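You operate a simulated robot arm through the tools that you are given. There is no shell and no other tool. Be economical: measure what you need, move in short steps, check, and stop when the job is done.

Carry out the task below with a simulated two-armed robot. There is one attempt and no reset: what you move stays moved.

## Task
Brush the brown case clean, then shut the brush in the green box.
Fine: hold the case and the box steady as you work; use the brush beside them, it goes in bristles down. What is to be rubbed or washed off counts as gone when no trace of it is left.

The check looks at the end state, three seconds after you hand in, the way a careful person would. Anything else that was tipped, shoved, dropped, spilled or broken makes it a failure.

## Robot
Two 6-joint arms with two-finger parallel grippers on one trunk, on a base that drives. Base frame: it is fixed to the floor where the robot stands at the start and does not move with it; the origin is under the middle of the robot, x ahead of it, y to its left, z up. Lengths are in m, angles in rad, forces in N, time in s.
The left shoulder is at the start at [0.06, 0.187, 1.172], the right one opposite. Places, roughly: blue lid [0.5, -0.7, 0.5]; brown case (29x13x9 cm) [0.5, -0.6, 0.8]; green box [0.5, -0.1, 0.8]; green lid [0.5, -0.1, 0.8]. Payload 1.57 kg a hand.
Tool frame (each hand has its own): the origin (TCP) lies between the finger pads and is the grasp point; the fingertips stand 0.03 m ahead of it; z points along the fingers, y is the line along which they close. The gripper opens to 0.11 m. The fingers are 0.024 m wide and 0.012 m thick; the gripper's body (0.048 by 0.112 m) begins 0.078 m behind the TCP.
Orientation is that of the tool frame in the base frame, as a unit quaternion [w, x, y, z]. With the fingers straight down and closing along the base's y, the tool's x points along the base's -x, its y along +y and its z along -z.

## Interface
- The arms move only by the tool drive_tool. It takes "left_increments", "right_increments" or both (then of equal length, played together; a hand with none holds still); each is a list of rows, each a list of 6 numbers: the shift along the base's x, y, z in m, then the turn, a rotation vector about the base's x, y, z in rad. In form: [[dx, dy, dz, rx, ry, rz], ...]. A call has 1 to 20 rows; each row shifts and turns the commanded pose from where the row before left it. "left_claw" and "right_claw" are, for a hand that has rows, the finger opening in m, from 0 to 0.11, set as the call begins (left out, the last holds). Each row takes 0.2 s and may step no farther than 0.05 m and 0.15 rad from the row before; otherwise, or with a gripper value out of range, the whole call is refused. Where a pose cannot be reached the arm comes as near as it can. A force on the tool above 90 N (or 10 N above the force at the start of the call, whichever is more), or a blocked arm, ends the call early, and 0.2 s more pass. The fingers move at their own pace (about 0.153 m/s each) and stop on an object; they squeeze with about 32 N. The grip force told is the motor's: it shows also when the fingers shut on nothing. Time passes only in rows, and 0.2 s behind the last, so rows that do not move let the fingers close. The reply holds the time, the measured pose of the TCP, the force on the tool along the base axes, the opening and the grip force, in the units named above and with some noise, with the torque about the TCP (base axes, N m) and any sound that the robot's microphone picked up, and new pictures: "show" is both (left out), scene, wrist or none (wrist: the cameras of the hands that moved).
- Cameras (640 x 400 px; columns grow to the right, rows downward): "scene" is now at [-0.0047, -0.0374, 1.699]; the picture's right is [-0.58, -0.82, 0.00], its down [-0.71, 0.50, -0.49] and it looks along [0.40, -0.28, -0.87] (base axes); focal length 265 px, centre (320, 200). "left" rides on the left gripper at [0.07, -0.016, -0.141] in its tool frame; the picture's right is [0.23, 0.97, 0.00], its down [-0.86, 0.20, -0.48] and it looks along [-0.47, 0.11, 0.88] (tool axes); focal length 222 px, centre (320, 200). "right" rides on the right gripper at [0.07, 0.016, -0.141] in its tool frame; the picture's right is [-0.23, 0.97, 0.00], its down [-0.86, -0.20, -0.48] and it looks along [-0.47, -0.11, 0.88] (tool axes); focal length 222 px, centre (320, 200). There is no depth. A picture from a camera that has moved, and an enlarged one, comes with that camera's place and axes in the base frame and with its lens.
- raise_lower(by): slides the trunk up (or, below 0, down) by that many m; the arms and the scene camera ride with it, the base frame stays. It gives what a move gives, with no picture.
- base_move(legs): drives the robot by 1 to 6 legs, each [ahead, left, turn to the left] in m, m and rad, along the robot's own axes; the way and the turn of a leg run together, so that a leg with both is an arc; at most 1.5 m and 3.142 rad a leg. The arms and the cameras ride along, it lands a little off, and it stops where it bumps. It gives what a move gives, and a new picture of the scene camera.
- turn_head(pan, tilt): turns the head with the scene camera to pan (to the left, within 1.501 rad either way) and tilt (down, from -0.506 to 1.204), counted from straight ahead of the robot. It gives what a move gives, and a new picture of the scene camera.
- zoom(camera, box): a new picture of the part [left, top, right, bottom] of that camera's present view, enlarged. The clock stands still meanwhile.
- hand_in(): hands the job in; it is judged then, once.

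Work in short steps. Places have to be worked out from the pictures, the camera data and where the tool is seen: move nearer, look again, correct. Check each grasp and each placing, and mend what went wrong. You have 120 turns and 260 pictures in all, those below and enlarged ones among them. Open the grippers and draw the arms clear of the work before you hand the job in, unless the task says otherwise; then end with one line.

The tools are called after "Emit:" as name(argument=value, ...) on one line, values as JSON. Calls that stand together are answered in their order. drive_tool: Moves the arms, as the interface text tells. Its arguments: {"type":"object","properties":{"left_increments":{"type":"array","items":{"type":"array","items":{"type":"number"}}},"left_claw":{"type":"number"},"right_increments":{"type":"array","items":{"type":"array","items":{"type":"number"}}},"right_claw":{"type":"number"},"show":{"type":"string","enum":["both","scene","wrist","none"]}},"required":[]} The other tools are called the same way: raise_lower (by) slides the trunk up or down; base_move (legs) drives the base; turn_head (pan, tilt) turns the head that bears the scene camera; zoom (camera, box) takes an enlarged picture of a part of a camera's view; hand_in () hands the job in.

At the start:

```text
time: 0.0
left_tcp_pos: [0.4021, -0.057, 1.1543]
left_tcp_rot: [0.0, 0.0, 1.0, 0.0]
left_contact_force: [-1.0, 0.3, -0.3]
left_moment: [0.01, -0.02, 0.02]
left_finger_gap: 0.11
left_grip_force: 0.1
right_tcp_pos: [0.3486, -0.3635, 1.1338]
right_tcp_rot: [0.0, 0.0, 1.0, 0.0]
right_contact_force: [-0.5, 0.1, -0.1]
right_moment: [0.01, 0.01, 0.0]
right_finger_gap: 0.1098
right_grip_force: 0.1
trunk travel left (down, up): [-0.8, 0.19]
robot x, y, heading: [-0.0021, -0.0013, 0.001]
head pan, tilt: [-0.613, 1.056]
```

scene: 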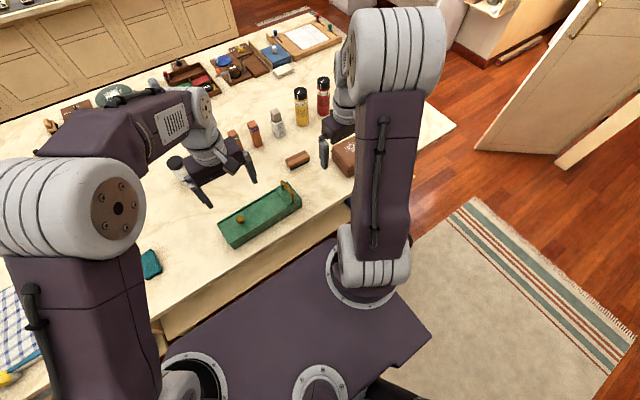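
right: 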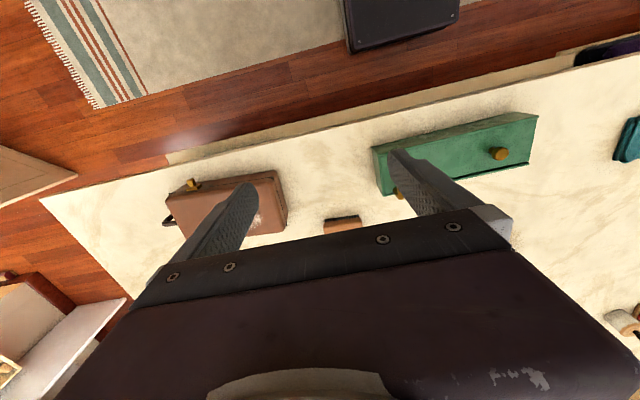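
left: 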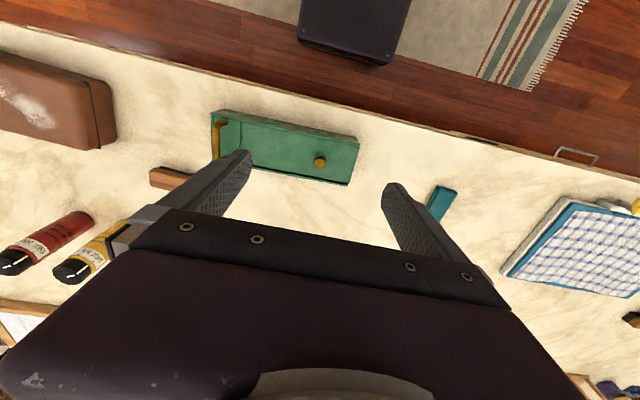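

The pictures show the green box, the brown case with a white patch and a small brown brush between them. I zoom in on these for details first.

Emit:
zoom(camera="left", box=[140, 80, 400, 240])

Emit:
zoom(camera="right", box=[130, 90, 390, 250])

Emit:
zoom(camera="scene", box=[200, 90, 400, 250])

```text
2.46 times, centred on (270, 160) of left
camera zoom: at [0.3325, -0.0741, 1.2944], right [-0.23, 0.97, 0.0], down [0.86, 0.2, 0.48], along [0.47, 0.11, -0.88], focal length 547 px, centre (443, 298)
```

zoom: 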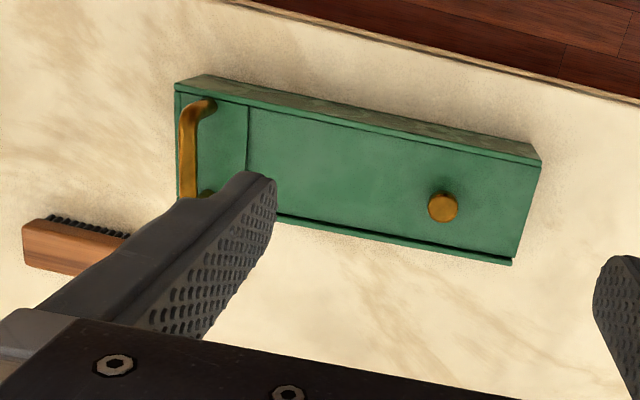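

```text
2.46 times, centred on (260, 170) of right
camera zoom: at [0.2787, -0.3463, 1.2752], right [0.23, 0.97, 0.0], down [0.86, -0.2, 0.48], along [0.47, -0.11, -0.88], focal length 547 px, centre (468, 274)
```

zoom: 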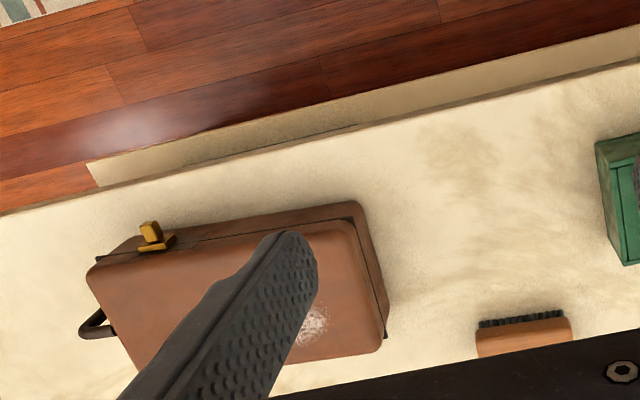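

```text
2.50 times, centred on (300, 170) of scene
camera zoom: at [-0.0047, -0.0374, 1.699], right [-0.58, -0.82, 0.0], down [-0.71, 0.5, -0.49], along [0.4, -0.28, -0.87], focal length 663 px, centre (370, 275)
```

zoom: 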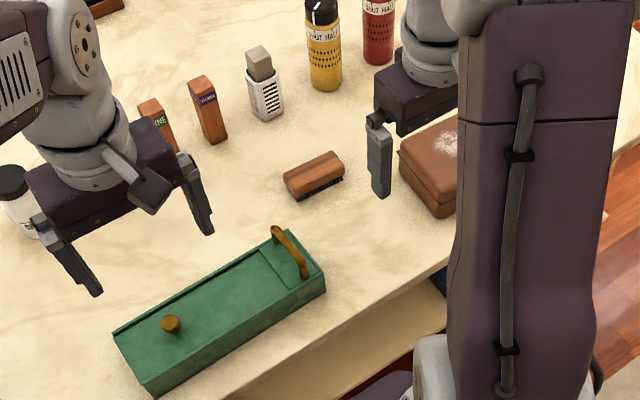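

I triangulate the knob at about (0.483, -0.039, 0.847), the handle near (0.48, -0.236), and the brush near (0.64, -0.36), so the counter is at about z 0.76. I move both hands above the box fittings to look closer.

Emit:
drive_tool(left_increments=[[0.016, 0.004, -0.03, 0, 0, 0], [0.016, 0.004, -0.03, 0, 0, 0], [0.016, 0.004, -0.03, 0, 0, 0], [0.016, 0.004, -0.03, 0, 0, 0], [0.017, 0.002, -0.03, 0, 0, 0]], right_increments=[[0.026, 0.024, -0.026, 0, 0, 0], [0.026, 0.024, -0.026, 0, 0, 0], [0.026, 0.024, -0.026, 0, 0, 0], [0.026, 0.024, -0.026, 0, 0, 0], [0.026, 0.024, -0.026, 0, 0, 0]])

```text
time: 1.2
left_tcp_pos: [0.4871, -0.0379, 1.0013]
left_tcp_rot: [-0.001, 0.0, 1.0, 0.0]
left_contact_force: [0.3, -0.1, 0.3]
left_moment: [-0.05, 0.01, 0.0]
left_finger_gap: 0.1101
left_grip_force: 0.1
right_tcp_pos: [0.48, -0.2414, 1.0052]
right_tcp_rot: [-0.001, 0.001, 1.0, 0.0]
right_contact_force: [0.1, -0.4, 0.1]
right_moment: [-0.01, 0.02, -0.02]
right_finger_gap: 0.1098
right_grip_force: 0.0
trunk travel left (down, up): [-0.8, 0.19]
robot x, y, heading: [-0.0022, 0.0024, -0.002]
head pan, tilt: [-0.613, 1.056]
camera scene: at [-0.0006, -0.0366, 1.6991], right [-0.58, -0.82, 0.0], down [-0.71, 0.5, -0.49], along [0.4, -0.28, -0.87], focal length 265 px, centre (320, 200)
camera right: at [0.4105, -0.2243, 1.1456], right [0.23, 0.97, 0.0], down [0.86, -0.2, 0.48], along [0.46, -0.11, -0.88], focal length 222 px, centre (320, 200)
camera left: at [0.4186, -0.0544, 1.1422], right [-0.23, 0.97, 0.0], down [0.86, 0.2, 0.48], along [0.46, 0.11, -0.88], focal length 222 px, centre (320, 200)
```

scene: 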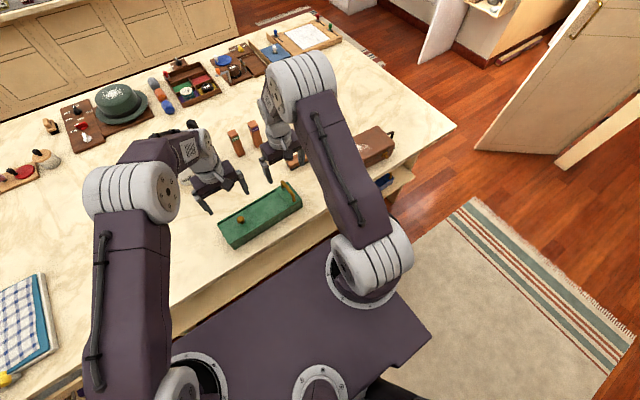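
right: 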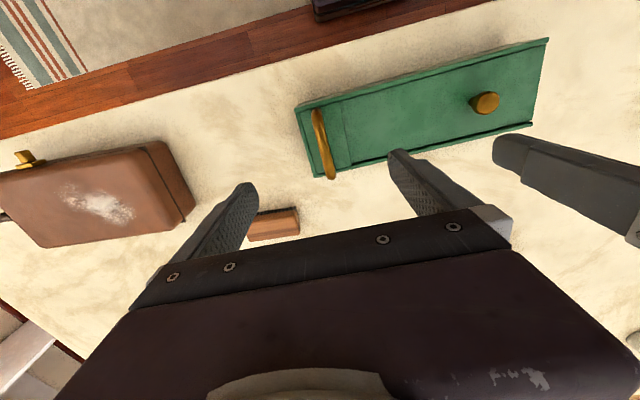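
left: 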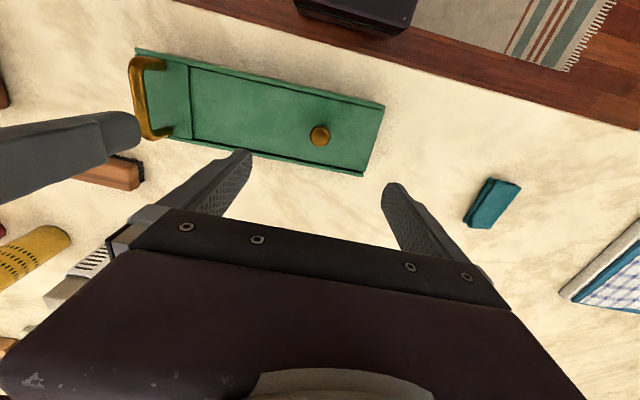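

The readings place the handle bar top at about (0.476, -0.237, 0.884) and the knob at (0.478, -0.039, 0.855). I lower both hands partway with the fingers half open.

Emit:
drive_tool(left_increments=[[-0.003, 0, -0.03, 0, 0, 0], [-0.003, 0, -0.03, 0, 0, 0], [-0.002, 0, -0.035, 0, 0, 0], [0, 0, 0, 0, 0, 0]], right_increments=[[-0.002, 0.001, -0.03, 0, 0, 0], [-0.002, 0.001, -0.03, 0, 0, 0], [0, 0.001, -0.03, 0, 0, 0], [0, 0.001, 0, 0, 0, 0]], left_claw=0.06, right_claw=0.06)

```text
time: 2.2
left_tcp_pos: [0.4766, -0.0379, 0.9099]
left_tcp_rot: [0.0, 0.0, 1.0, 0.0]
left_contact_force: [-0.5, -0.3, -0.2]
left_moment: [0.03, 0.01, 0.0]
left_finger_gap: 0.0597
left_grip_force: 0.0
right_tcp_pos: [0.4724, -0.2376, 0.915]
right_tcp_rot: [0.001, -0.001, 1.0, 0.0]
right_contact_force: [1.2, 0.1, 0.4]
right_moment: [0.03, 0.0, 0.01]
right_finger_gap: 0.0602
right_grip_force: 0.0
trunk travel left (down, up): [-0.8, 0.19]
robot x, y, heading: [-0.0036, 0.0014, -0.003]
head pan, tilt: [-0.613, 1.056]
camera scene: at [-0.0049, -0.0371, 1.699], right [-0.58, -0.82, 0.0], down [-0.71, 0.5, -0.49], along [0.4, -0.28, -0.87], focal length 265 px, centre (320, 200)
camera right: at [0.4034, -0.2215, 1.0564], right [0.23, 0.97, 0.0], down [0.85, -0.2, 0.48], along [0.47, -0.11, -0.88], focal length 222 px, centre (320, 200)
camera left: at [0.4062, -0.0552, 1.0492], right [-0.23, 0.97, 0.0], down [0.85, 0.2, 0.48], along [0.47, 0.11, -0.88], focal length 222 px, centre (320, 200)
```

scene: 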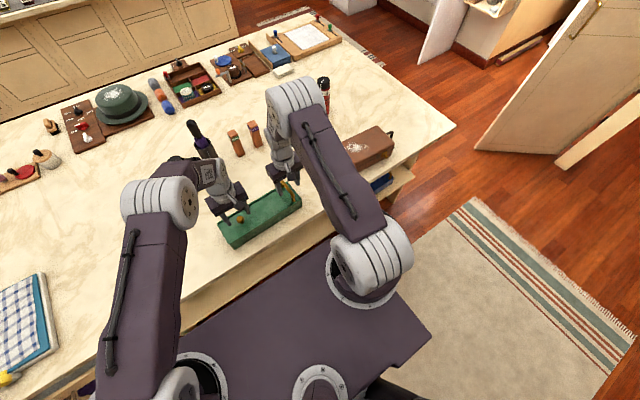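
right: 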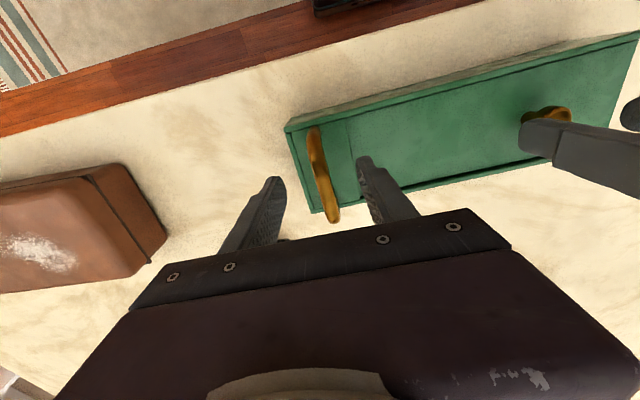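
left: 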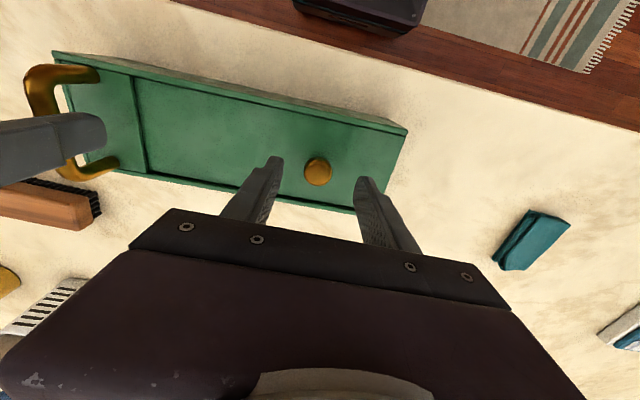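

Both hands line up with their fittings. I lower to grasp height, leaving the fingers open until I check.

Emit:
drive_tool(left_increments=[[0, -0.001, -0.02, 0, 0, 0], [0, 0, -0.02, 0, 0, 0], [0, 0, 0, 0, 0, 0]], right_increments=[[0, 0, -0.02, 0, 0, 0], [0, 0, -0.017, 0, 0, 0], [0, 0, 0, 0, 0, 0]], show="wrist")

```text
time: 3.0
left_tcp_pos: [0.4756, -0.0382, 0.8697]
left_tcp_rot: [0.0, 0.0, 1.0, 0.001]
left_contact_force: [0.2, 0.0, 0.0]
left_moment: [-0.02, 0.0, 0.02]
left_finger_gap: 0.06
left_grip_force: 0.0
right_tcp_pos: [0.4737, -0.2377, 0.879]
right_tcp_rot: [0.0, 0.0, 1.0, -0.001]
right_contact_force: [-0.1, -0.3, 0.2]
right_moment: [-0.01, -0.01, 0.03]
right_finger_gap: 0.0601
right_grip_force: 0.0
trunk travel left (down, up): [-0.8, 0.19]
robot x, y, heading: [0.0009, 0.0033, 0.003]
head pan, tilt: [-0.613, 1.056]
camera right: at [0.4034, -0.2212, 1.0194], right [0.23, 0.97, 0.0], down [0.85, -0.2, 0.48], along [0.47, -0.11, -0.88], focal length 222 px, centre (320, 200)
camera left: at [0.4062, -0.0557, 1.0098], right [-0.23, 0.97, 0.0], down [0.85, 0.2, 0.48], along [0.47, 0.11, -0.88], focal length 222 px, centre (320, 200)
```

right: 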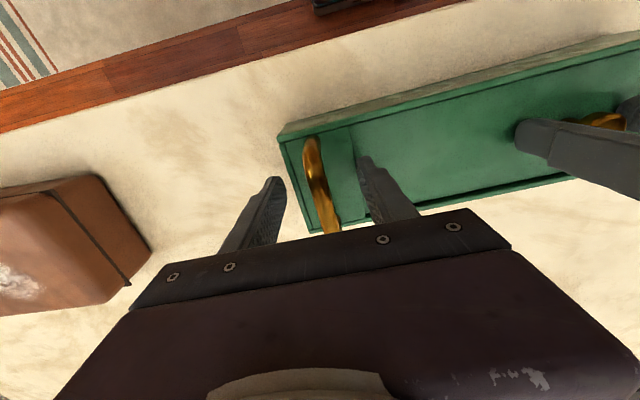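
left: 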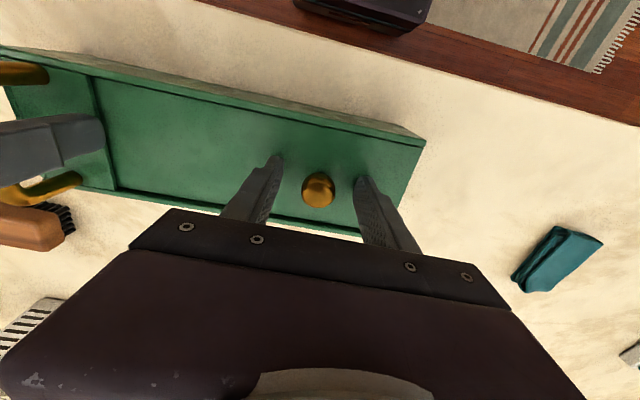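

Both fittings are between the fingers. I lower the left a touch and close both.

Emit:
drive_tool(left_increments=[[0.002, 0, -0.006, 0, 0, 0], [0, 0, 0, 0, 0, 0], [0, 0, 0, 0, 0, 0], [0, 0, 0, 0, 0, 0]], right_increments=[[0, 0, -0.004, 0, 0, 0], [0, 0, 0, 0, 0, 0], [0, 0, 0, 0, 0, 0], [0, 0, 0, 0, 0, 0]], left_claw=0.0, right_claw=0.0, show="wrist")

```text
time: 4.0
left_tcp_pos: [0.4777, -0.0393, 0.8668]
left_tcp_rot: [0.004, 0.0, 1.0, -0.001]
left_contact_force: [-2.9, 0.5, 36.7]
left_moment: [0.16, 0.62, -0.35]
left_finger_gap: 0.0246
left_grip_force: 31.8
right_tcp_pos: [0.471, -0.239, 0.876]
right_tcp_rot: [0.002, 0.001, 1.0, 0.0]
right_contact_force: [6.8, 1.0, 1.3]
right_moment: [0.01, 0.27, 0.45]
right_finger_gap: 0.0126
right_grip_force: 29.2
trunk travel left (down, up): [-0.8, 0.19]
robot x, y, heading: [-0.0007, 0.0015, 0.003]
head pan, tilt: [-0.613, 1.056]
camera right: at [0.4014, -0.221, 1.0166], right [0.23, 0.97, 0.0], down [0.85, -0.2, 0.48], along [0.47, -0.11, -0.88], focal length 222 px, centre (320, 200)
camera left: at [0.4065, -0.0561, 1.0063], right [-0.23, 0.97, 0.0], down [0.85, 0.2, 0.48], along [0.47, 0.11, -0.88], focal length 222 px, centre (320, 200)
```

right: 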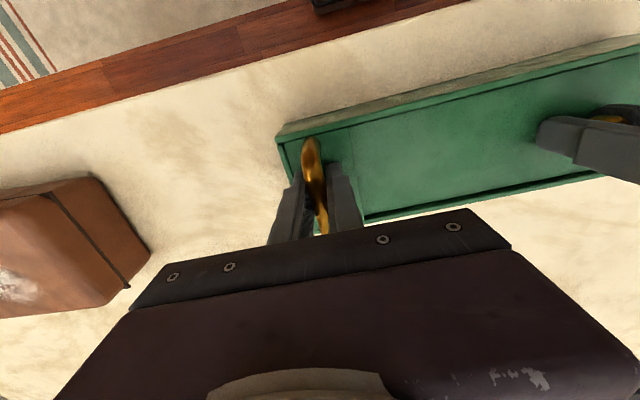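
left: 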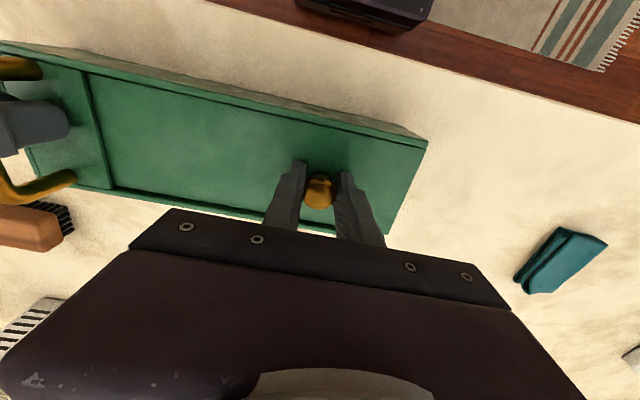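

Both gripped; the left presses on the lid (37 N). I relieve that and try sliding the lid toward +y a little while the right holds the handle.

Emit:
drive_tool(left_increments=[[0, 0, 0.004, 0, 0, 0], [0, 0.007, 0, 0, 0, 0], [0, 0.007, 0, 0, 0, 0], [0, 0.007, 0, 0, 0, 0]], right_increments=[[0, 0, 0, 0, 0, 0], [0, 0, 0, 0, 0, 0], [0, 0, 0, 0, 0, 0], [0, 0, 0, 0, 0, 0]], show="wrist")

```text
time: 5.0
left_tcp_pos: [0.4752, -0.0174, 0.8676]
left_tcp_rot: [0.0, 0.0, 1.0, 0.001]
left_contact_force: [2.3, -0.6, -4.0]
left_moment: [0.1, 0.22, -0.2]
left_finger_gap: 0.0247
left_grip_force: 32.0
right_tcp_pos: [0.4712, -0.2378, 0.8751]
right_tcp_rot: [0.001, -0.001, 1.0, 0.0]
right_contact_force: [-4.6, -5.6, 23.9]
right_moment: [0.07, 0.0, 0.64]
right_finger_gap: 0.0125
right_grip_force: 30.0
trunk travel left (down, up): [-0.8, 0.19]
robot x, y, heading: [-0.0014, 0.0004, -0.003]
head pan, tilt: [-0.613, 1.056]
camera right: at [0.4017, -0.2215, 1.016], right [0.23, 0.97, 0.0], down [0.85, -0.2, 0.48], along [0.47, -0.11, -0.88], focal length 222 px, centre (320, 200)
camera left: at [0.4054, -0.035, 1.0084], right [-0.23, 0.97, 0.0], down [0.86, 0.2, 0.48], along [0.47, 0.11, -0.88], focal length 222 px, centre (320, 200)
```

right: 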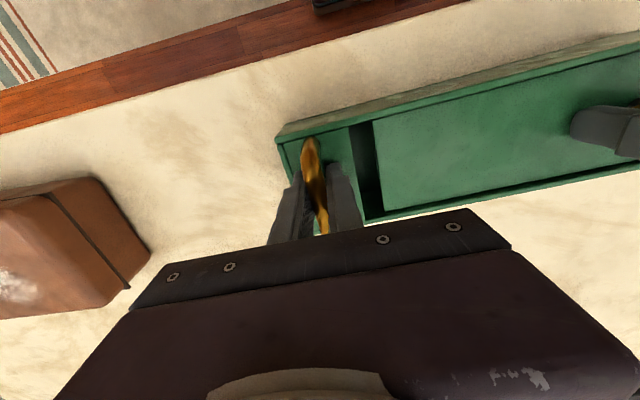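
left: 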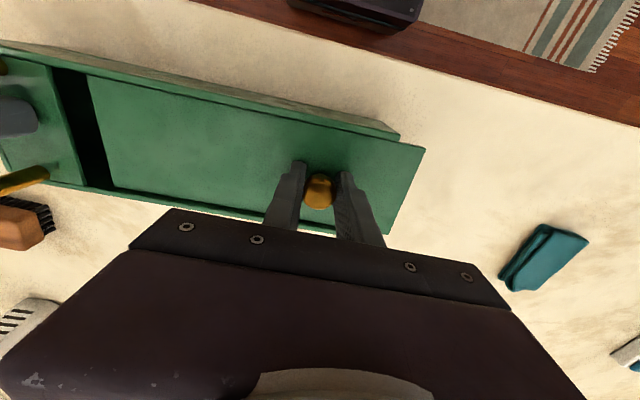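

The lid slides freely. I continue by 0.115 m, keeping the front end still in its rails.

Emit:
drive_tool(left_increments=[[0, 0.012, 0, 0, 0, 0], [0, 0.012, 0, 0, 0, 0], [0, 0.012, 0, 0, 0, 0], [0, 0.012, 0, 0, 0, 0], [0, 0.012, 0, 0, 0, 0], [0, 0.012, 0, 0, 0, 0], [0, 0.012, 0, 0, 0, 0], [0, 0.012, 0, 0, 0, 0], [0, 0.012, 0, 0, 0, 0], [0, 0.01, 0, 0, 0, 0]], right_increments=[[0, 0, 0.001, 0, 0, 0], [0, 0, 0, 0, 0, 0], [0, 0, 0, 0, 0, 0], [0, 0, 0, 0, 0, 0], [0, 0, 0, 0, 0, 0], [0, 0, 0, 0, 0, 0], [0, 0, 0, 0, 0, 0], [0, 0, 0, 0, 0, 0], [0, 0, 0, 0, 0, 0], [0, 0, 0, 0, 0, 0]])

```text
time: 7.2
left_tcp_pos: [0.4778, 0.0994, 0.8672]
left_tcp_rot: [0.0, 0.0, 1.0, 0.0]
left_contact_force: [0.9, -0.9, -0.1]
left_moment: [-0.05, -0.33, 0.01]
left_finger_gap: 0.0247
left_grip_force: 32.2
right_tcp_pos: [0.4736, -0.2384, 0.8745]
right_tcp_rot: [0.0, 0.0, 1.0, 0.0]
right_contact_force: [-2.1, 1.9, 2.2]
right_moment: [-0.02, 0.22, 0.41]
right_finger_gap: 0.0125
right_grip_force: 29.7
trunk travel left (down, up): [-0.8, 0.19]
robot x, y, heading: [0.0012, -0.0028, -0.001]
head pan, tilt: [-0.613, 1.056]
camera scene: at [-0.005, -0.0364, 1.6989], right [-0.58, -0.82, 0.0], down [-0.71, 0.5, -0.49], along [0.4, -0.28, -0.87], focal length 265 px, centre (320, 200)
camera right: at [0.4037, -0.2213, 1.0159], right [0.23, 0.97, 0.0], down [0.85, -0.2, 0.48], along [0.47, -0.11, -0.88], focal length 222 px, centre (320, 200)
camera left: at [0.4084, 0.0819, 1.0075], right [-0.23, 0.97, 0.0], down [0.86, 0.2, 0.48], along [0.47, 0.11, -0.88], focal length 222 px, centre (320, 200)
```

scene: 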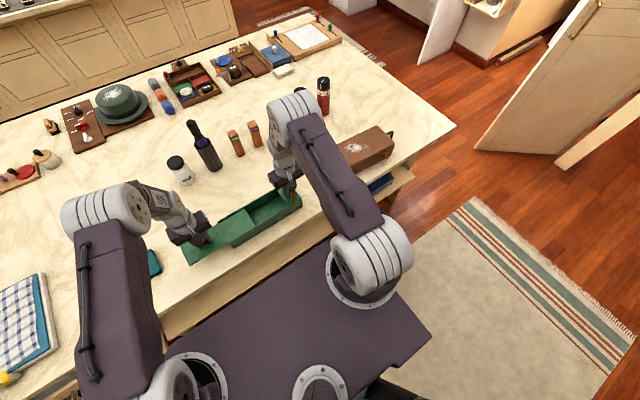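
right: 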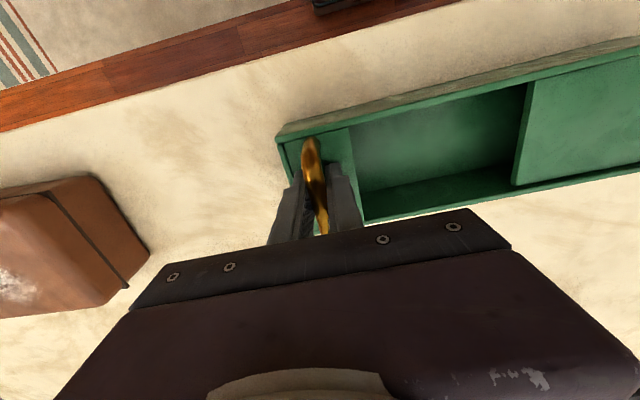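
left: 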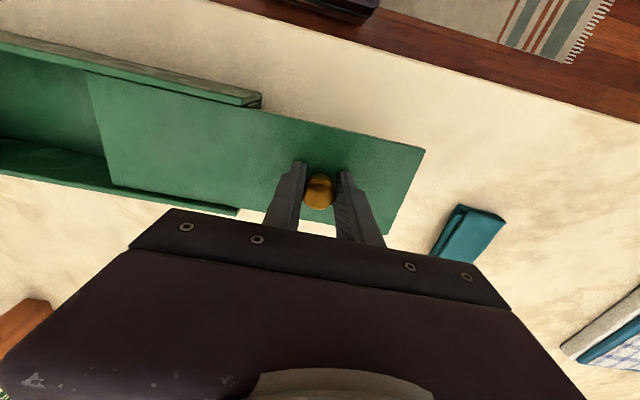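

The lid end is at y≈-0.075 and the fixed end at about -0.205. I slide 0.025 m more for clearance, then open the left fingers to see whether the lid stays level.

Emit:
drive_tool(left_increments=[[0, 0.012, 0, 0, 0, 0], [0, 0.013, 0, 0, 0, 0], [0, 0, 0, 0, 0, 0]], show="none")

Emit:
drive_tool(left_increments=[[0, 0, 0, 0, 0, 0], [0, 0, 0, 0, 0, 0], [0, 0, 0.02, 0, 0, 0], [0, 0, 0.03, 0, 0, 0]], left_claw=0.06, show="wrist")

```text
time: 8.0
left_tcp_pos: [0.4792, 0.1208, 0.8694]
left_tcp_rot: [0.001, 0.002, 1.0, -0.001]
left_contact_force: [-2.2, -64.3, 1.1]
left_moment: [-0.69, 0.13, -0.2]
left_finger_gap: 0.0251
left_grip_force: 31.7
right_tcp_pos: [0.4733, -0.2358, 0.8743]
right_tcp_rot: [0.0, -0.001, 1.0, 0.001]
right_contact_force: [3.8, 61.8, 4.3]
right_moment: [-0.48, 0.04, 0.19]
right_finger_gap: 0.0147
right_grip_force: 30.5
trunk travel left (down, up): [-0.8, 0.19]
robot x, y, heading: [0.0002, 0.0017, 0.003]
head pan, tilt: [-0.613, 1.056]
```

```text
time: 9.0
left_tcp_pos: [0.4774, 0.1245, 0.9178]
left_tcp_rot: [0.0, 0.0, 1.0, -0.001]
left_contact_force: [-0.2, -0.4, 0.1]
left_moment: [0.01, 0.01, 0.0]
left_finger_gap: 0.0598
left_grip_force: 0.0
right_tcp_pos: [0.4733, -0.2383, 0.8757]
right_tcp_rot: [0.001, 0.001, 1.0, 0.0]
right_contact_force: [0.1, -3.1, 2.2]
right_moment: [0.05, 0.26, 0.12]
right_finger_gap: 0.0125
right_grip_force: 29.4
trunk travel left (down, up): [-0.8, 0.19]
robot x, y, heading: [0.0041, -0.0008, 0.003]
head pan, tilt: [-0.613, 1.056]
camera left: at [0.4074, 0.1062, 1.0588], right [-0.23, 0.97, 0.0], down [0.85, 0.2, 0.48], along [0.47, 0.11, -0.88], focal length 222 px, centre (320, 200)
```

left: 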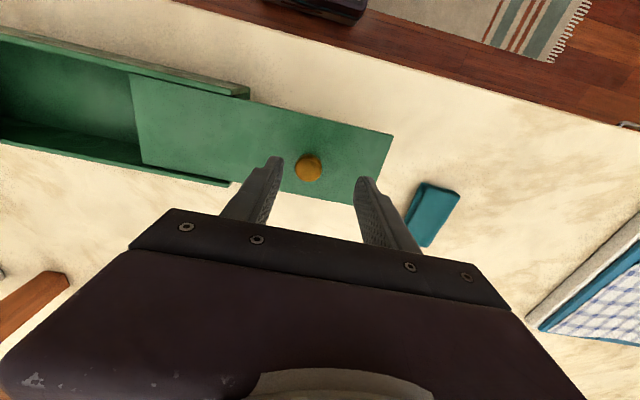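

The lid hit its stop (opening about 0.155 m) and stays level. Now I release the handle, raise both hands and look at the case.

Emit:
drive_tool(right_increments=[[0, 0, 0, 0, 0, 0], [0, 0, 0, 0, 0, 0], [0, 0, 0.04, 0, 0, 0], [0, 0, 0.05, 0, 0, 0], [0, 0, 0.05, 0, 0, 0], [-0.02, -0.03, 0.04, 0, 0, 0], [-0.02, -0.05, 0.0, 0, 0, 0], [-0.02, -0.05, 0.0, 0, 0, 0], [0, -0.05, 0.0, 0, 0, 0], [0, -0.05, 0.0, 0, 0, 0]], left_increments=[[0, 0, 0, 0, 0, 0], [0, 0, 0, 0, 0, 0], [0, 0, 0.03, 0, 0, 0], [0, 0, 0.03, 0, 0, 0], [0, 0, 0.03, 0, 0, 0], [0, 0, 0.03, 0, 0, 0], [-0.03, 0, 0, 0, 0, 0], [-0.03, 0, 0, 0, 0, 0], [0, 0, 0, 0, 0, 0], [0, 0, 0, 0, 0, 0]], right_claw=0.06, show="both")

```text
refused: row 6 steps farther than a row can; nothing moved
```

One row was too long; I shorten it.

Emit:
drive_tool(right_increments=[[0, 0, 0, 0, 0, 0], [0, 0, 0, 0, 0, 0], [0, 0, 0.04, 0, 0, 0], [0, 0, 0.045, 0, 0, 0], [0, 0, 0.045, 0, 0, 0], [-0.02, -0.02, 0.03, 0, 0, 0], [-0.02, -0.04, 0.0, 0, 0, 0], [-0.02, -0.04, 0.0, 0, 0, 0], [0, -0.045, 0.0, 0, 0, 0], [0, -0.045, 0.0, 0, 0, 0]], left_increments=[[0, 0, 0, 0, 0, 0], [0, 0, 0, 0, 0, 0], [0, 0, 0.03, 0, 0, 0], [0, 0, 0.03, 0, 0, 0], [0, 0, 0.03, 0, 0, 0], [0, 0, 0.03, 0, 0, 0], [-0.03, 0, 0, 0, 0, 0], [-0.03, 0, 0, 0, 0, 0], [0, 0, 0, 0, 0, 0], [0, 0, 0, 0, 0, 0]], right_claw=0.06, show="both")

```text
time: 11.2
left_tcp_pos: [0.4178, 0.1211, 1.039]
left_tcp_rot: [0.0, 0.0, 1.0, 0.001]
left_contact_force: [-0.6, -0.6, -0.4]
left_moment: [0.04, 0.01, -0.01]
left_finger_gap: 0.0599
left_grip_force: 0.1
right_tcp_pos: [0.4125, -0.4318, 1.0312]
right_tcp_rot: [0.0, 0.0, 1.0, 0.001]
right_contact_force: [-0.8, -0.1, 0.1]
right_moment: [0.03, 0.0, 0.03]
right_finger_gap: 0.0598
right_grip_force: 0.0
trunk travel left (down, up): [-0.8, 0.19]
robot x, y, heading: [0.0003, 0.0071, 0.005]
head pan, tilt: [-0.613, 1.056]
camera scene: at [-0.0041, -0.04, 1.6989], right [-0.58, -0.82, 0.0], down [-0.71, 0.5, -0.49], along [0.4, -0.28, -0.87], focal length 265 px, centre (320, 200)
camera right: at [0.3432, -0.4145, 1.1719], right [0.23, 0.97, 0.0], down [0.86, -0.2, 0.48], along [0.47, -0.11, -0.88], focal length 222 px, centre (320, 200)
camera left: at [0.3487, 0.1044, 1.1782], right [-0.23, 0.97, 0.0], down [0.86, 0.2, 0.48], along [0.47, 0.11, -0.88], focal length 222 px, centre (320, 200)
```

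scene: 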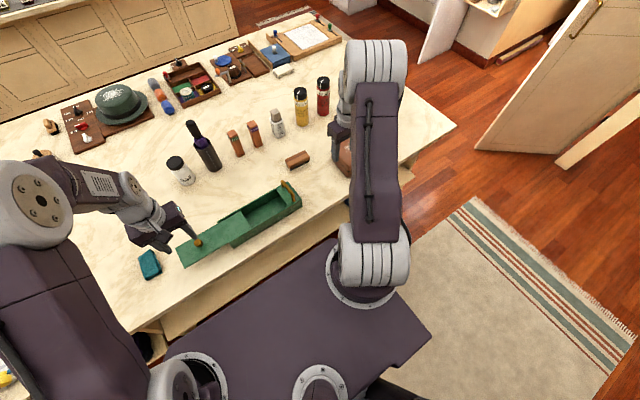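
right: 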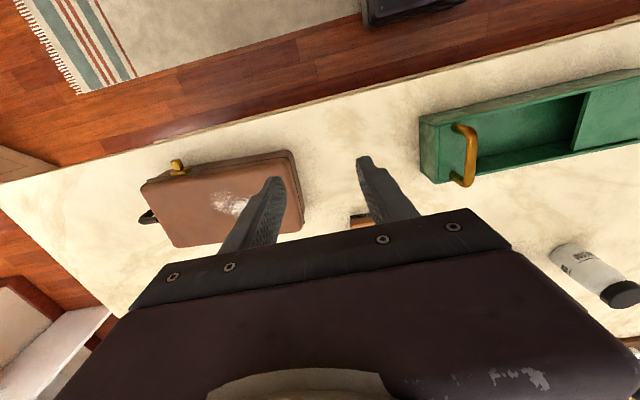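
left: 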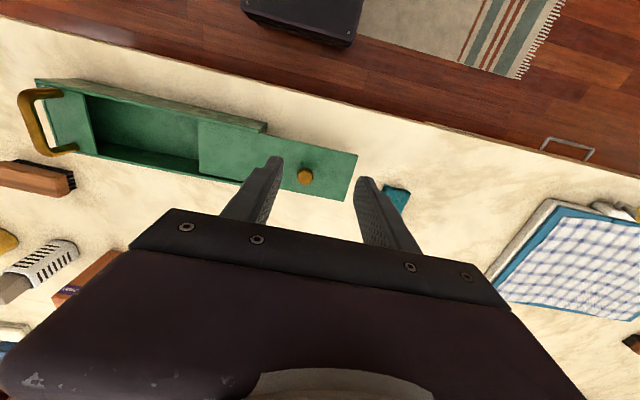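

The case lies flat with its handle at the -y end; the powder is centred near (0.49, -0.60). I drive the base to the right by 0.58 m so brush and case are in front of the robot.

Emit:
base_move(legs=[[0, -0.58, 0]])

Emit:
turn_head(pan=0.0, tilt=0.95)

```text
time: 14.5
left_tcp_pos: [0.4191, -0.445, 1.0378]
left_tcp_rot: [0.0, -0.003, 1.0, 0.0]
left_contact_force: [0.1, 1.2, -0.4]
left_moment: [-0.02, -0.01, 0.01]
left_finger_gap: 0.0601
left_grip_force: 0.0
right_tcp_pos: [0.4183, -0.9968, 1.0316]
right_tcp_rot: [0.0, -0.003, 1.0, 0.001]
right_contact_force: [-0.2, 0.8, -0.7]
right_moment: [0.0, -0.03, -0.01]
right_finger_gap: 0.0598
right_grip_force: 0.0
trunk travel left (down, up): [-0.8, 0.19]
robot x, y, heading: [-0.0004, -0.5763, 0.004]
head pan, tilt: [-0.613, 1.056]
camera scene: at [-0.0023, -0.6089, 1.699], right [-0.57, -0.82, 0.0], down [-0.72, 0.49, -0.49], along [0.41, -0.28, -0.87], focal length 265 px, centre (320, 200)
```

scene: 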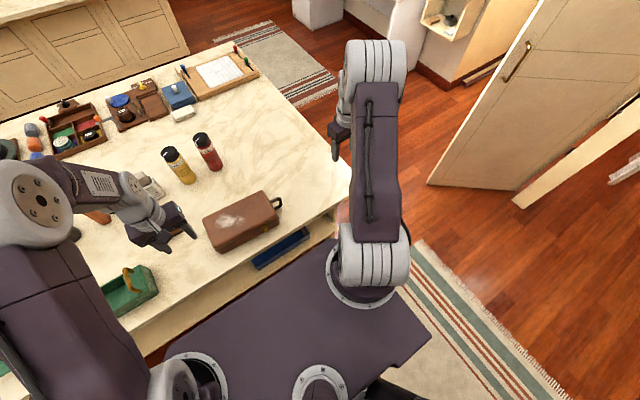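

```text
time: 15.5
left_tcp_pos: [0.4192, -0.4453, 1.0376]
left_tcp_rot: [0.0, -0.003, 1.0, 0.0]
left_contact_force: [0.6, -0.4, -0.4]
left_moment: [-0.01, -0.04, -0.01]
left_finger_gap: 0.06
left_grip_force: 0.0
right_tcp_pos: [0.4175, -0.9984, 1.0313]
right_tcp_rot: [0.0, -0.003, 1.0, 0.001]
right_contact_force: [0.1, -0.9, 0.2]
right_moment: [0.01, -0.01, 0.02]
right_finger_gap: 0.0601
right_grip_force: 0.1
trunk travel left (down, up): [-0.8, 0.19]
robot x, y, heading: [0.0029, -0.5716, 0.006]
head pan, tilt: [0.0, 0.949]
camera scene: at [0.0161, -0.5717, 1.7063], right [0.01, -1.0, 0.0], down [-0.81, -0.01, -0.58], along [0.58, 0.0, -0.81], focal length 265 px, centre (320, 200)
```

scene: 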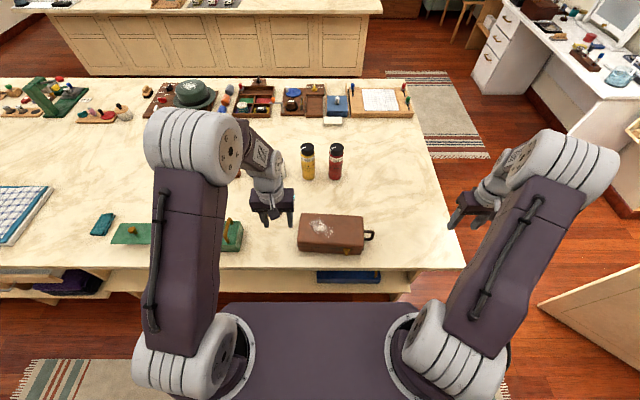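

Good overview. I zoom on the case and the box.

Emit:
zoom(camera="scene", box=[270, 190, 390, 265])

Emit:
zoom(camera="left", box=[0, 0, 640, 400])

```text
5.33 times, centred on (330, 228) of scene
camera zoom: at [0.0161, -0.5717, 1.7063], right [0.01, -1.0, 0.0], down [-0.81, -0.01, -0.58], along [0.58, 0.0, -0.81], focal length 1414 px, centre (267, 53)
```

zoom: 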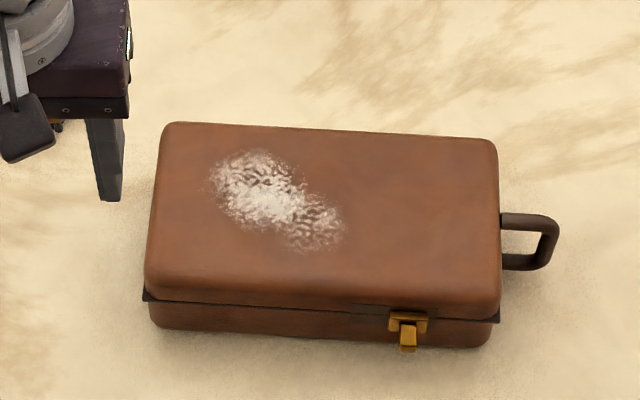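

```text
1.00 times, centred on (320, 200) of left
camera zoom: at [0.3498, -0.4637, 1.1781], right [-0.23, 0.97, 0.0], down [0.85, 0.21, 0.48], along [0.47, 0.11, -0.88], focal length 222 px, centre (320, 200)
```

zoom: 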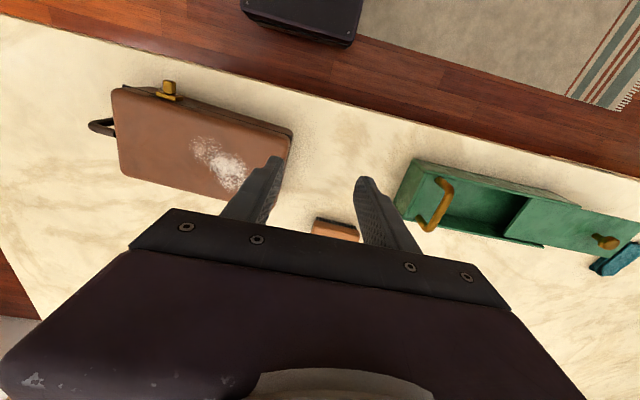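

Powder spans about x 0.465–0.545, y -0.53 to -0.63. Next the left hand goes above the brush near (0.64, -0.36), turning 90° so the fingers close across its width.

Emit:
drive_tool(left_increments=[[0.018, 0.007, 0, 0, 0, -0.143], [0.018, 0.007, 0, 0, 0, -0.143], [0.018, 0.007, 0, 0, 0, -0.143], [0.018, 0.007, 0, 0, 0, -0.143], [0.018, 0.007, 0, 0, 0, -0.143], [0.018, 0.007, 0, 0, 0, -0.143], [0.018, 0.007, 0, 0, 0, -0.143], [0.018, 0.007, 0, 0, 0, -0.143], [0.018, 0.007, 0, 0, 0, -0.143], [0.018, 0.007, -0.01, 0, 0, -0.143], [0.018, 0.007, -0.02, 0, 0, -0.141], [0.018, 0.007, -0.02, 0, 0, 0]], left_claw=0.08)

```text
time: 18.1
left_tcp_pos: [0.5999, -0.3626, 0.9911]
left_tcp_rot: [0.0, 0.705, 0.709, -0.001]
left_contact_force: [-0.6, 0.1, -0.3]
left_moment: [0.02, 0.02, -0.02]
left_finger_gap: 0.0801
left_grip_force: 0.0
left hand out of reach, approached as far as the arm can: row 11, 12
right_tcp_pos: [0.4175, -0.997, 1.0314]
right_tcp_rot: [0.001, -0.004, 1.0, 0.0]
right_contact_force: [-0.3, 0.0, -0.2]
right_moment: [0.01, -0.01, -0.03]
right_finger_gap: 0.0602
right_grip_force: 0.0
trunk travel left (down, up): [-0.8, 0.19]
robot x, y, heading: [0.0031, -0.5702, 0.008]
head pan, tilt: [0.0, 0.949]
camera scene: at [0.0163, -0.5717, 1.7063], right [0.01, -1.0, 0.0], down [-0.81, -0.01, -0.58], along [0.58, 0.0, -0.81], focal length 265 px, centre (320, 200)
camera left: at [0.5836, -0.2946, 1.131], right [0.97, 0.23, 0.0], down [0.2, -0.85, 0.48], along [0.11, -0.47, -0.88], focal length 222 px, centre (320, 200)
```

scene: 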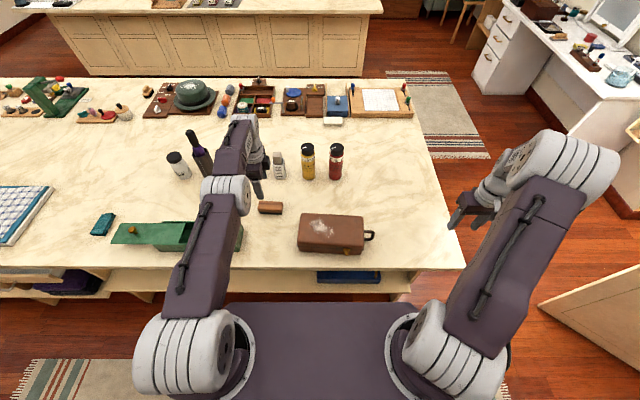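
left: 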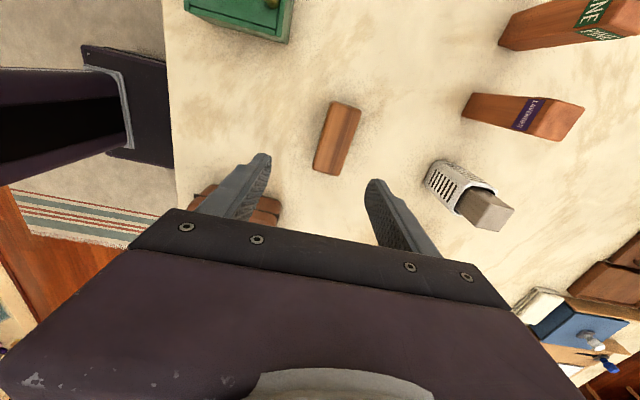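

The brush is at about (0.625, -0.368), aligned with y and 0.045 wide; the left arm tops out near x=0.60. The base front has roughly 0.12 m clearance to the table, so I drive ahead 0.06 m.

Emit:
base_move(legs=[[0.06, 0, 0]])

```text
time: 19.1
left_tcp_pos: [0.6558, -0.3629, 0.9932]
left_tcp_rot: [0.002, 0.705, 0.709, 0.002]
left_contact_force: [-0.5, 0.1, 0.9]
left_moment: [0.0, -0.09, -0.01]
left_finger_gap: 0.0799
left_grip_force: 0.1
right_tcp_pos: [0.4719, -0.9985, 1.0328]
right_tcp_rot: [0.002, -0.003, 1.0, 0.0]
right_contact_force: [-0.3, 0.3, -0.1]
right_moment: [0.03, -0.05, 0.02]
right_finger_gap: 0.0599
right_grip_force: 0.0
trunk travel left (down, up): [-0.8, 0.19]
robot x, y, heading: [0.0577, -0.573, 0.008]
head pan, tilt: [0.0, 0.949]
camera scene: at [0.0678, -0.5715, 1.7064], right [0.01, -1.0, 0.0], down [-0.81, -0.01, -0.59], along [0.59, 0.0, -0.81], focal length 265 px, centre (320, 200)
```

scene: 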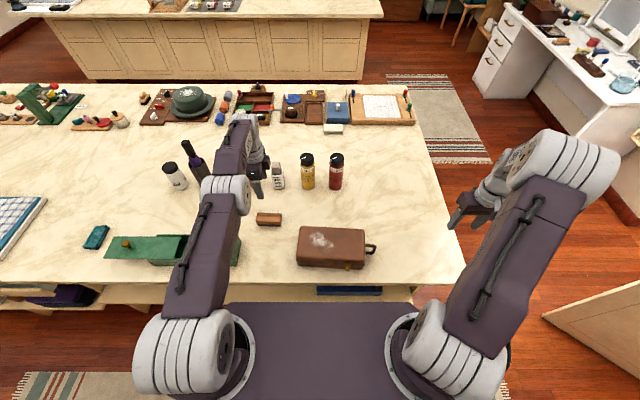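

Now I move over the brush and descend to z≈0.89.

Emit:
drive_tool(left_increments=[[-0.015, -0.003, -0.02, 0, 0, 0], [-0.016, -0.002, -0.02, 0, 0, 0], [0, 0, -0.03, 0, 0, 0], [0, 0, -0.03, 0, 0, 0], [0, 0, 0, 0, 0, 0]], show="wrist")

```text
time: 20.2
left_tcp_pos: [0.6286, -0.3695, 0.8908]
left_tcp_rot: [0.0, 0.705, 0.709, 0.0]
left_contact_force: [0.9, 0.1, 1.2]
left_moment: [-0.01, -0.02, 0.03]
left_finger_gap: 0.08
left_grip_force: 0.0
right_tcp_pos: [0.4759, -0.9981, 1.032]
right_tcp_rot: [-0.001, -0.003, 1.0, 0.001]
right_contact_force: [-0.9, 0.0, 0.2]
right_moment: [0.02, -0.01, -0.01]
right_finger_gap: 0.0602
right_grip_force: 0.1
trunk travel left (down, up): [-0.8, 0.19]
robot x, y, heading: [0.0598, -0.5747, 0.013]
head pan, tilt: [0.0, 0.949]
camera left: at [0.6104, -0.301, 1.0318], right [0.97, 0.23, 0.0], down [0.21, -0.85, 0.48], along [0.11, -0.47, -0.88], focal length 222 px, centre (320, 200)
```

left: 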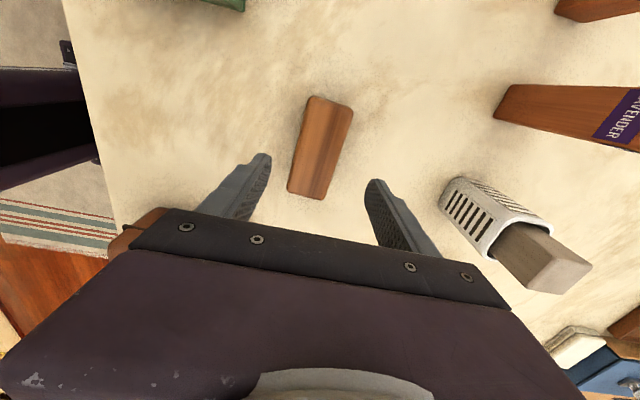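

The brush is centred between the fingers, its top near z≈0.79. I lower to TCP 0.82 and check the height from the scene camera.

Emit:
drive_tool(left_increments=[[-0.001, 0.001, -0.025, 0, 0, 0], [-0.001, 0.001, -0.025, 0, 0, 0], [0, 0, -0.021, 0, 0, 0], [0, 0, 0, 0, 0, 0]], show="wrist")

Emit:
zoom(camera="scene", box=[230, 180, 310, 230])

```text
time: 21.2
left_tcp_pos: [0.6182, -0.3691, 0.8215]
left_tcp_rot: [0.0, 0.704, 0.71, 0.0]
left_contact_force: [0.0, 0.1, -0.2]
left_moment: [-0.01, -0.01, 0.01]
left_finger_gap: 0.0801
left_grip_force: 0.0
left hand out of reach, approached as far as the arm can: row 3
right_tcp_pos: [0.4763, -0.9982, 1.0323]
right_tcp_rot: [0.0, -0.004, 1.0, 0.0]
right_contact_force: [-0.5, 0.0, 0.0]
right_moment: [-0.03, -0.02, -0.01]
right_finger_gap: 0.0602
right_grip_force: 0.1
trunk travel left (down, up): [-0.8, 0.19]
robot x, y, heading: [0.0621, -0.572, 0.003]
head pan, tilt: [0.0, 0.949]
camera left: at [0.6024, -0.3002, 0.962], right [0.97, 0.23, 0.0], down [0.21, -0.85, 0.48], along [0.11, -0.47, -0.88], focal length 222 px, centre (320, 200)
```

left: 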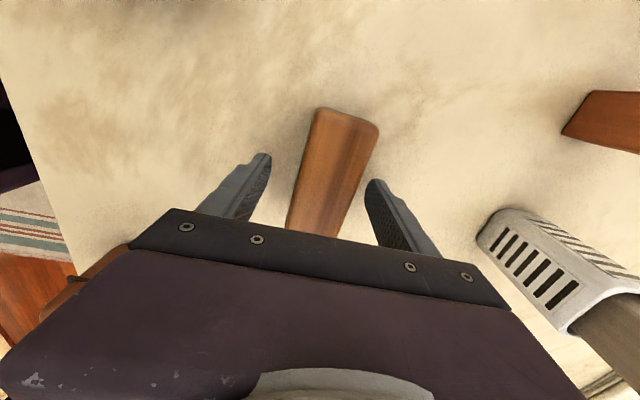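

```text
8.00 times, centred on (270, 205) of scene
camera zoom: at [0.0749, -0.5716, 1.7063], right [0.01, -1.0, 0.0], down [-0.81, -0.01, -0.58], along [0.58, 0.0, -0.81], focal length 2121 px, centre (720, 160)
```

zoom: 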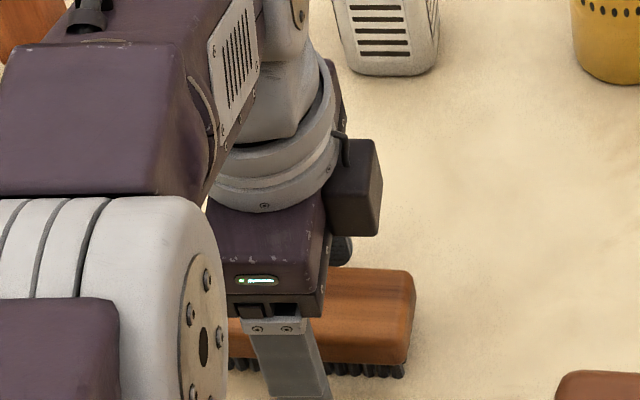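

The arm is at its reach limit again. I raise the hand 0.1 m and lower the trunk 0.1 m to gain reach without driving closer.

Emit:
drive_tool(left_increments=[[0.002, 0, 0.03, 0, 0, 0], [0.002, 0, 0.035, 0, 0, 0], [0.002, 0, 0.035, 0, 0, 0]], show="none")

Emit:
raise_lower(by=-0.1)

Emit:
drive_tool(left_increments=[[0, 0, 0, 0, 0, 0]], show="wrist")

```text
time: 22.1
left_tcp_pos: [0.6251, -0.3665, 0.9225]
left_tcp_rot: [0.0, 0.705, 0.71, 0.0]
left_contact_force: [0.1, 0.0, -0.6]
left_moment: [0.02, 0.04, 0.01]
left_finger_gap: 0.0798
left_grip_force: 0.1
right_tcp_pos: [0.4759, -0.9991, 1.0314]
right_tcp_rot: [0.0, -0.004, 1.0, 0.0]
right_contact_force: [0.1, -0.3, 0.0]
right_moment: [0.03, 0.0, 0.02]
right_finger_gap: 0.0599
right_grip_force: 0.1
trunk travel left (down, up): [-0.8, 0.19]
robot x, y, heading: [0.0635, -0.5734, 0.006]
head pan, tilt: [0.0, 0.949]
```

```text
time: 23.4
left_tcp_pos: [0.6253, -0.367, 0.8211]
left_tcp_rot: [0.0, 0.705, 0.709, 0.0]
left_contact_force: [0.4, 0.1, -0.9]
left_moment: [-0.01, -0.02, 0.01]
left_finger_gap: 0.0802
left_grip_force: 0.2
right_tcp_pos: [0.4766, -0.9985, 0.9313]
right_tcp_rot: [0.001, -0.002, 1.0, 0.0]
right_contact_force: [0.9, 0.7, -0.7]
right_moment: [0.02, -0.03, 0.01]
right_finger_gap: 0.0599
right_grip_force: 0.0
trunk travel left (down, up): [-0.7, 0.29]
robot x, y, heading: [0.0608, -0.5711, 0.009]
head pan, tilt: [0.0, 0.949]
```

```text
time: 23.8
left_tcp_pos: [0.6249, -0.3668, 0.8206]
left_tcp_rot: [0.0, 0.704, 0.71, 0.0]
left_contact_force: [0.9, -0.7, 0.3]
left_moment: [0.03, 0.04, -0.02]
left_finger_gap: 0.08
left_grip_force: 0.1
right_tcp_pos: [0.4764, -0.9985, 0.9321]
right_tcp_rot: [0.001, -0.004, 1.0, 0.0]
right_contact_force: [-0.1, -0.5, 0.1]
right_moment: [0.02, 0.0, 0.03]
right_finger_gap: 0.0601
right_grip_force: 0.1
trunk travel left (down, up): [-0.7, 0.29]
robot x, y, heading: [0.0585, -0.573, 0.008]
head pan, tilt: [0.0, 0.949]
camera left: at [0.6082, -0.2983, 0.9615], right [0.97, 0.23, 0.0], down [0.21, -0.85, 0.48], along [0.11, -0.47, -0.88], focal length 222 px, centre (320, 200)
```

left: 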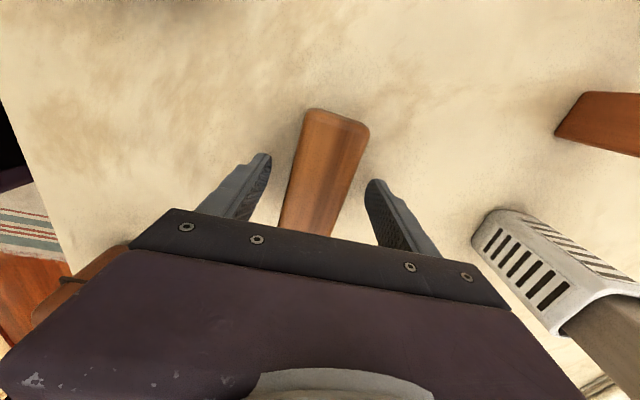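

The brush sits between the fingers. I lower 15 mm and compare fingertips to the brush from the scene camera.

Emit:
drive_tool(left_increments=[[0, 0, -0.008, 0, 0, 0], [0, 0, -0.007, 0, 0, 0], [0, 0, 0, 0, 0, 0]], show="none")

Emit:
zoom(camera="scene", box=[230, 180, 310, 230])

```text
time: 24.6
left_tcp_pos: [0.6247, -0.3673, 0.8103]
left_tcp_rot: [0.001, 0.705, 0.709, 0.002]
left_contact_force: [0.6, 5.4, 24.6]
left_moment: [-0.01, 1.09, -0.21]
left_finger_gap: 0.0793
left_grip_force: 0.1
right_tcp_pos: [0.4744, -0.998, 0.932]
right_tcp_rot: [0.001, -0.003, 1.0, -0.001]
right_contact_force: [0.6, 0.0, -0.3]
right_moment: [-0.04, -0.02, 0.01]
right_finger_gap: 0.0602
right_grip_force: 0.0
trunk travel left (down, up): [-0.7, 0.29]
robot x, y, heading: [0.0609, -0.5714, 0.005]
head pan, tilt: [0.0, 0.949]
```

```text
8.00 times, centred on (270, 205) of scene
camera zoom: at [0.0717, -0.5721, 1.6068], right [0.01, -1.0, 0.0], down [-0.81, -0.01, -0.58], along [0.58, 0.0, -0.81], focal length 2121 px, centre (720, 160)
```

zoom: 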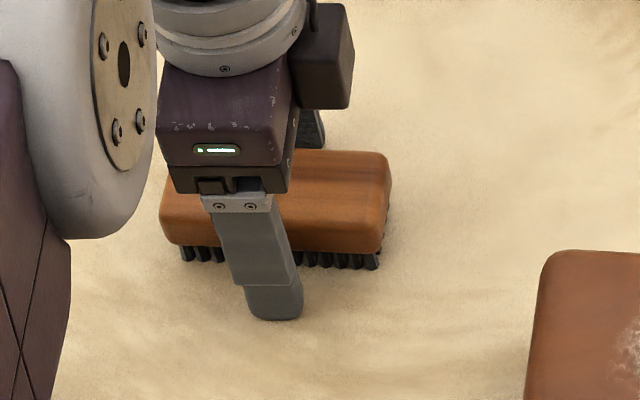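

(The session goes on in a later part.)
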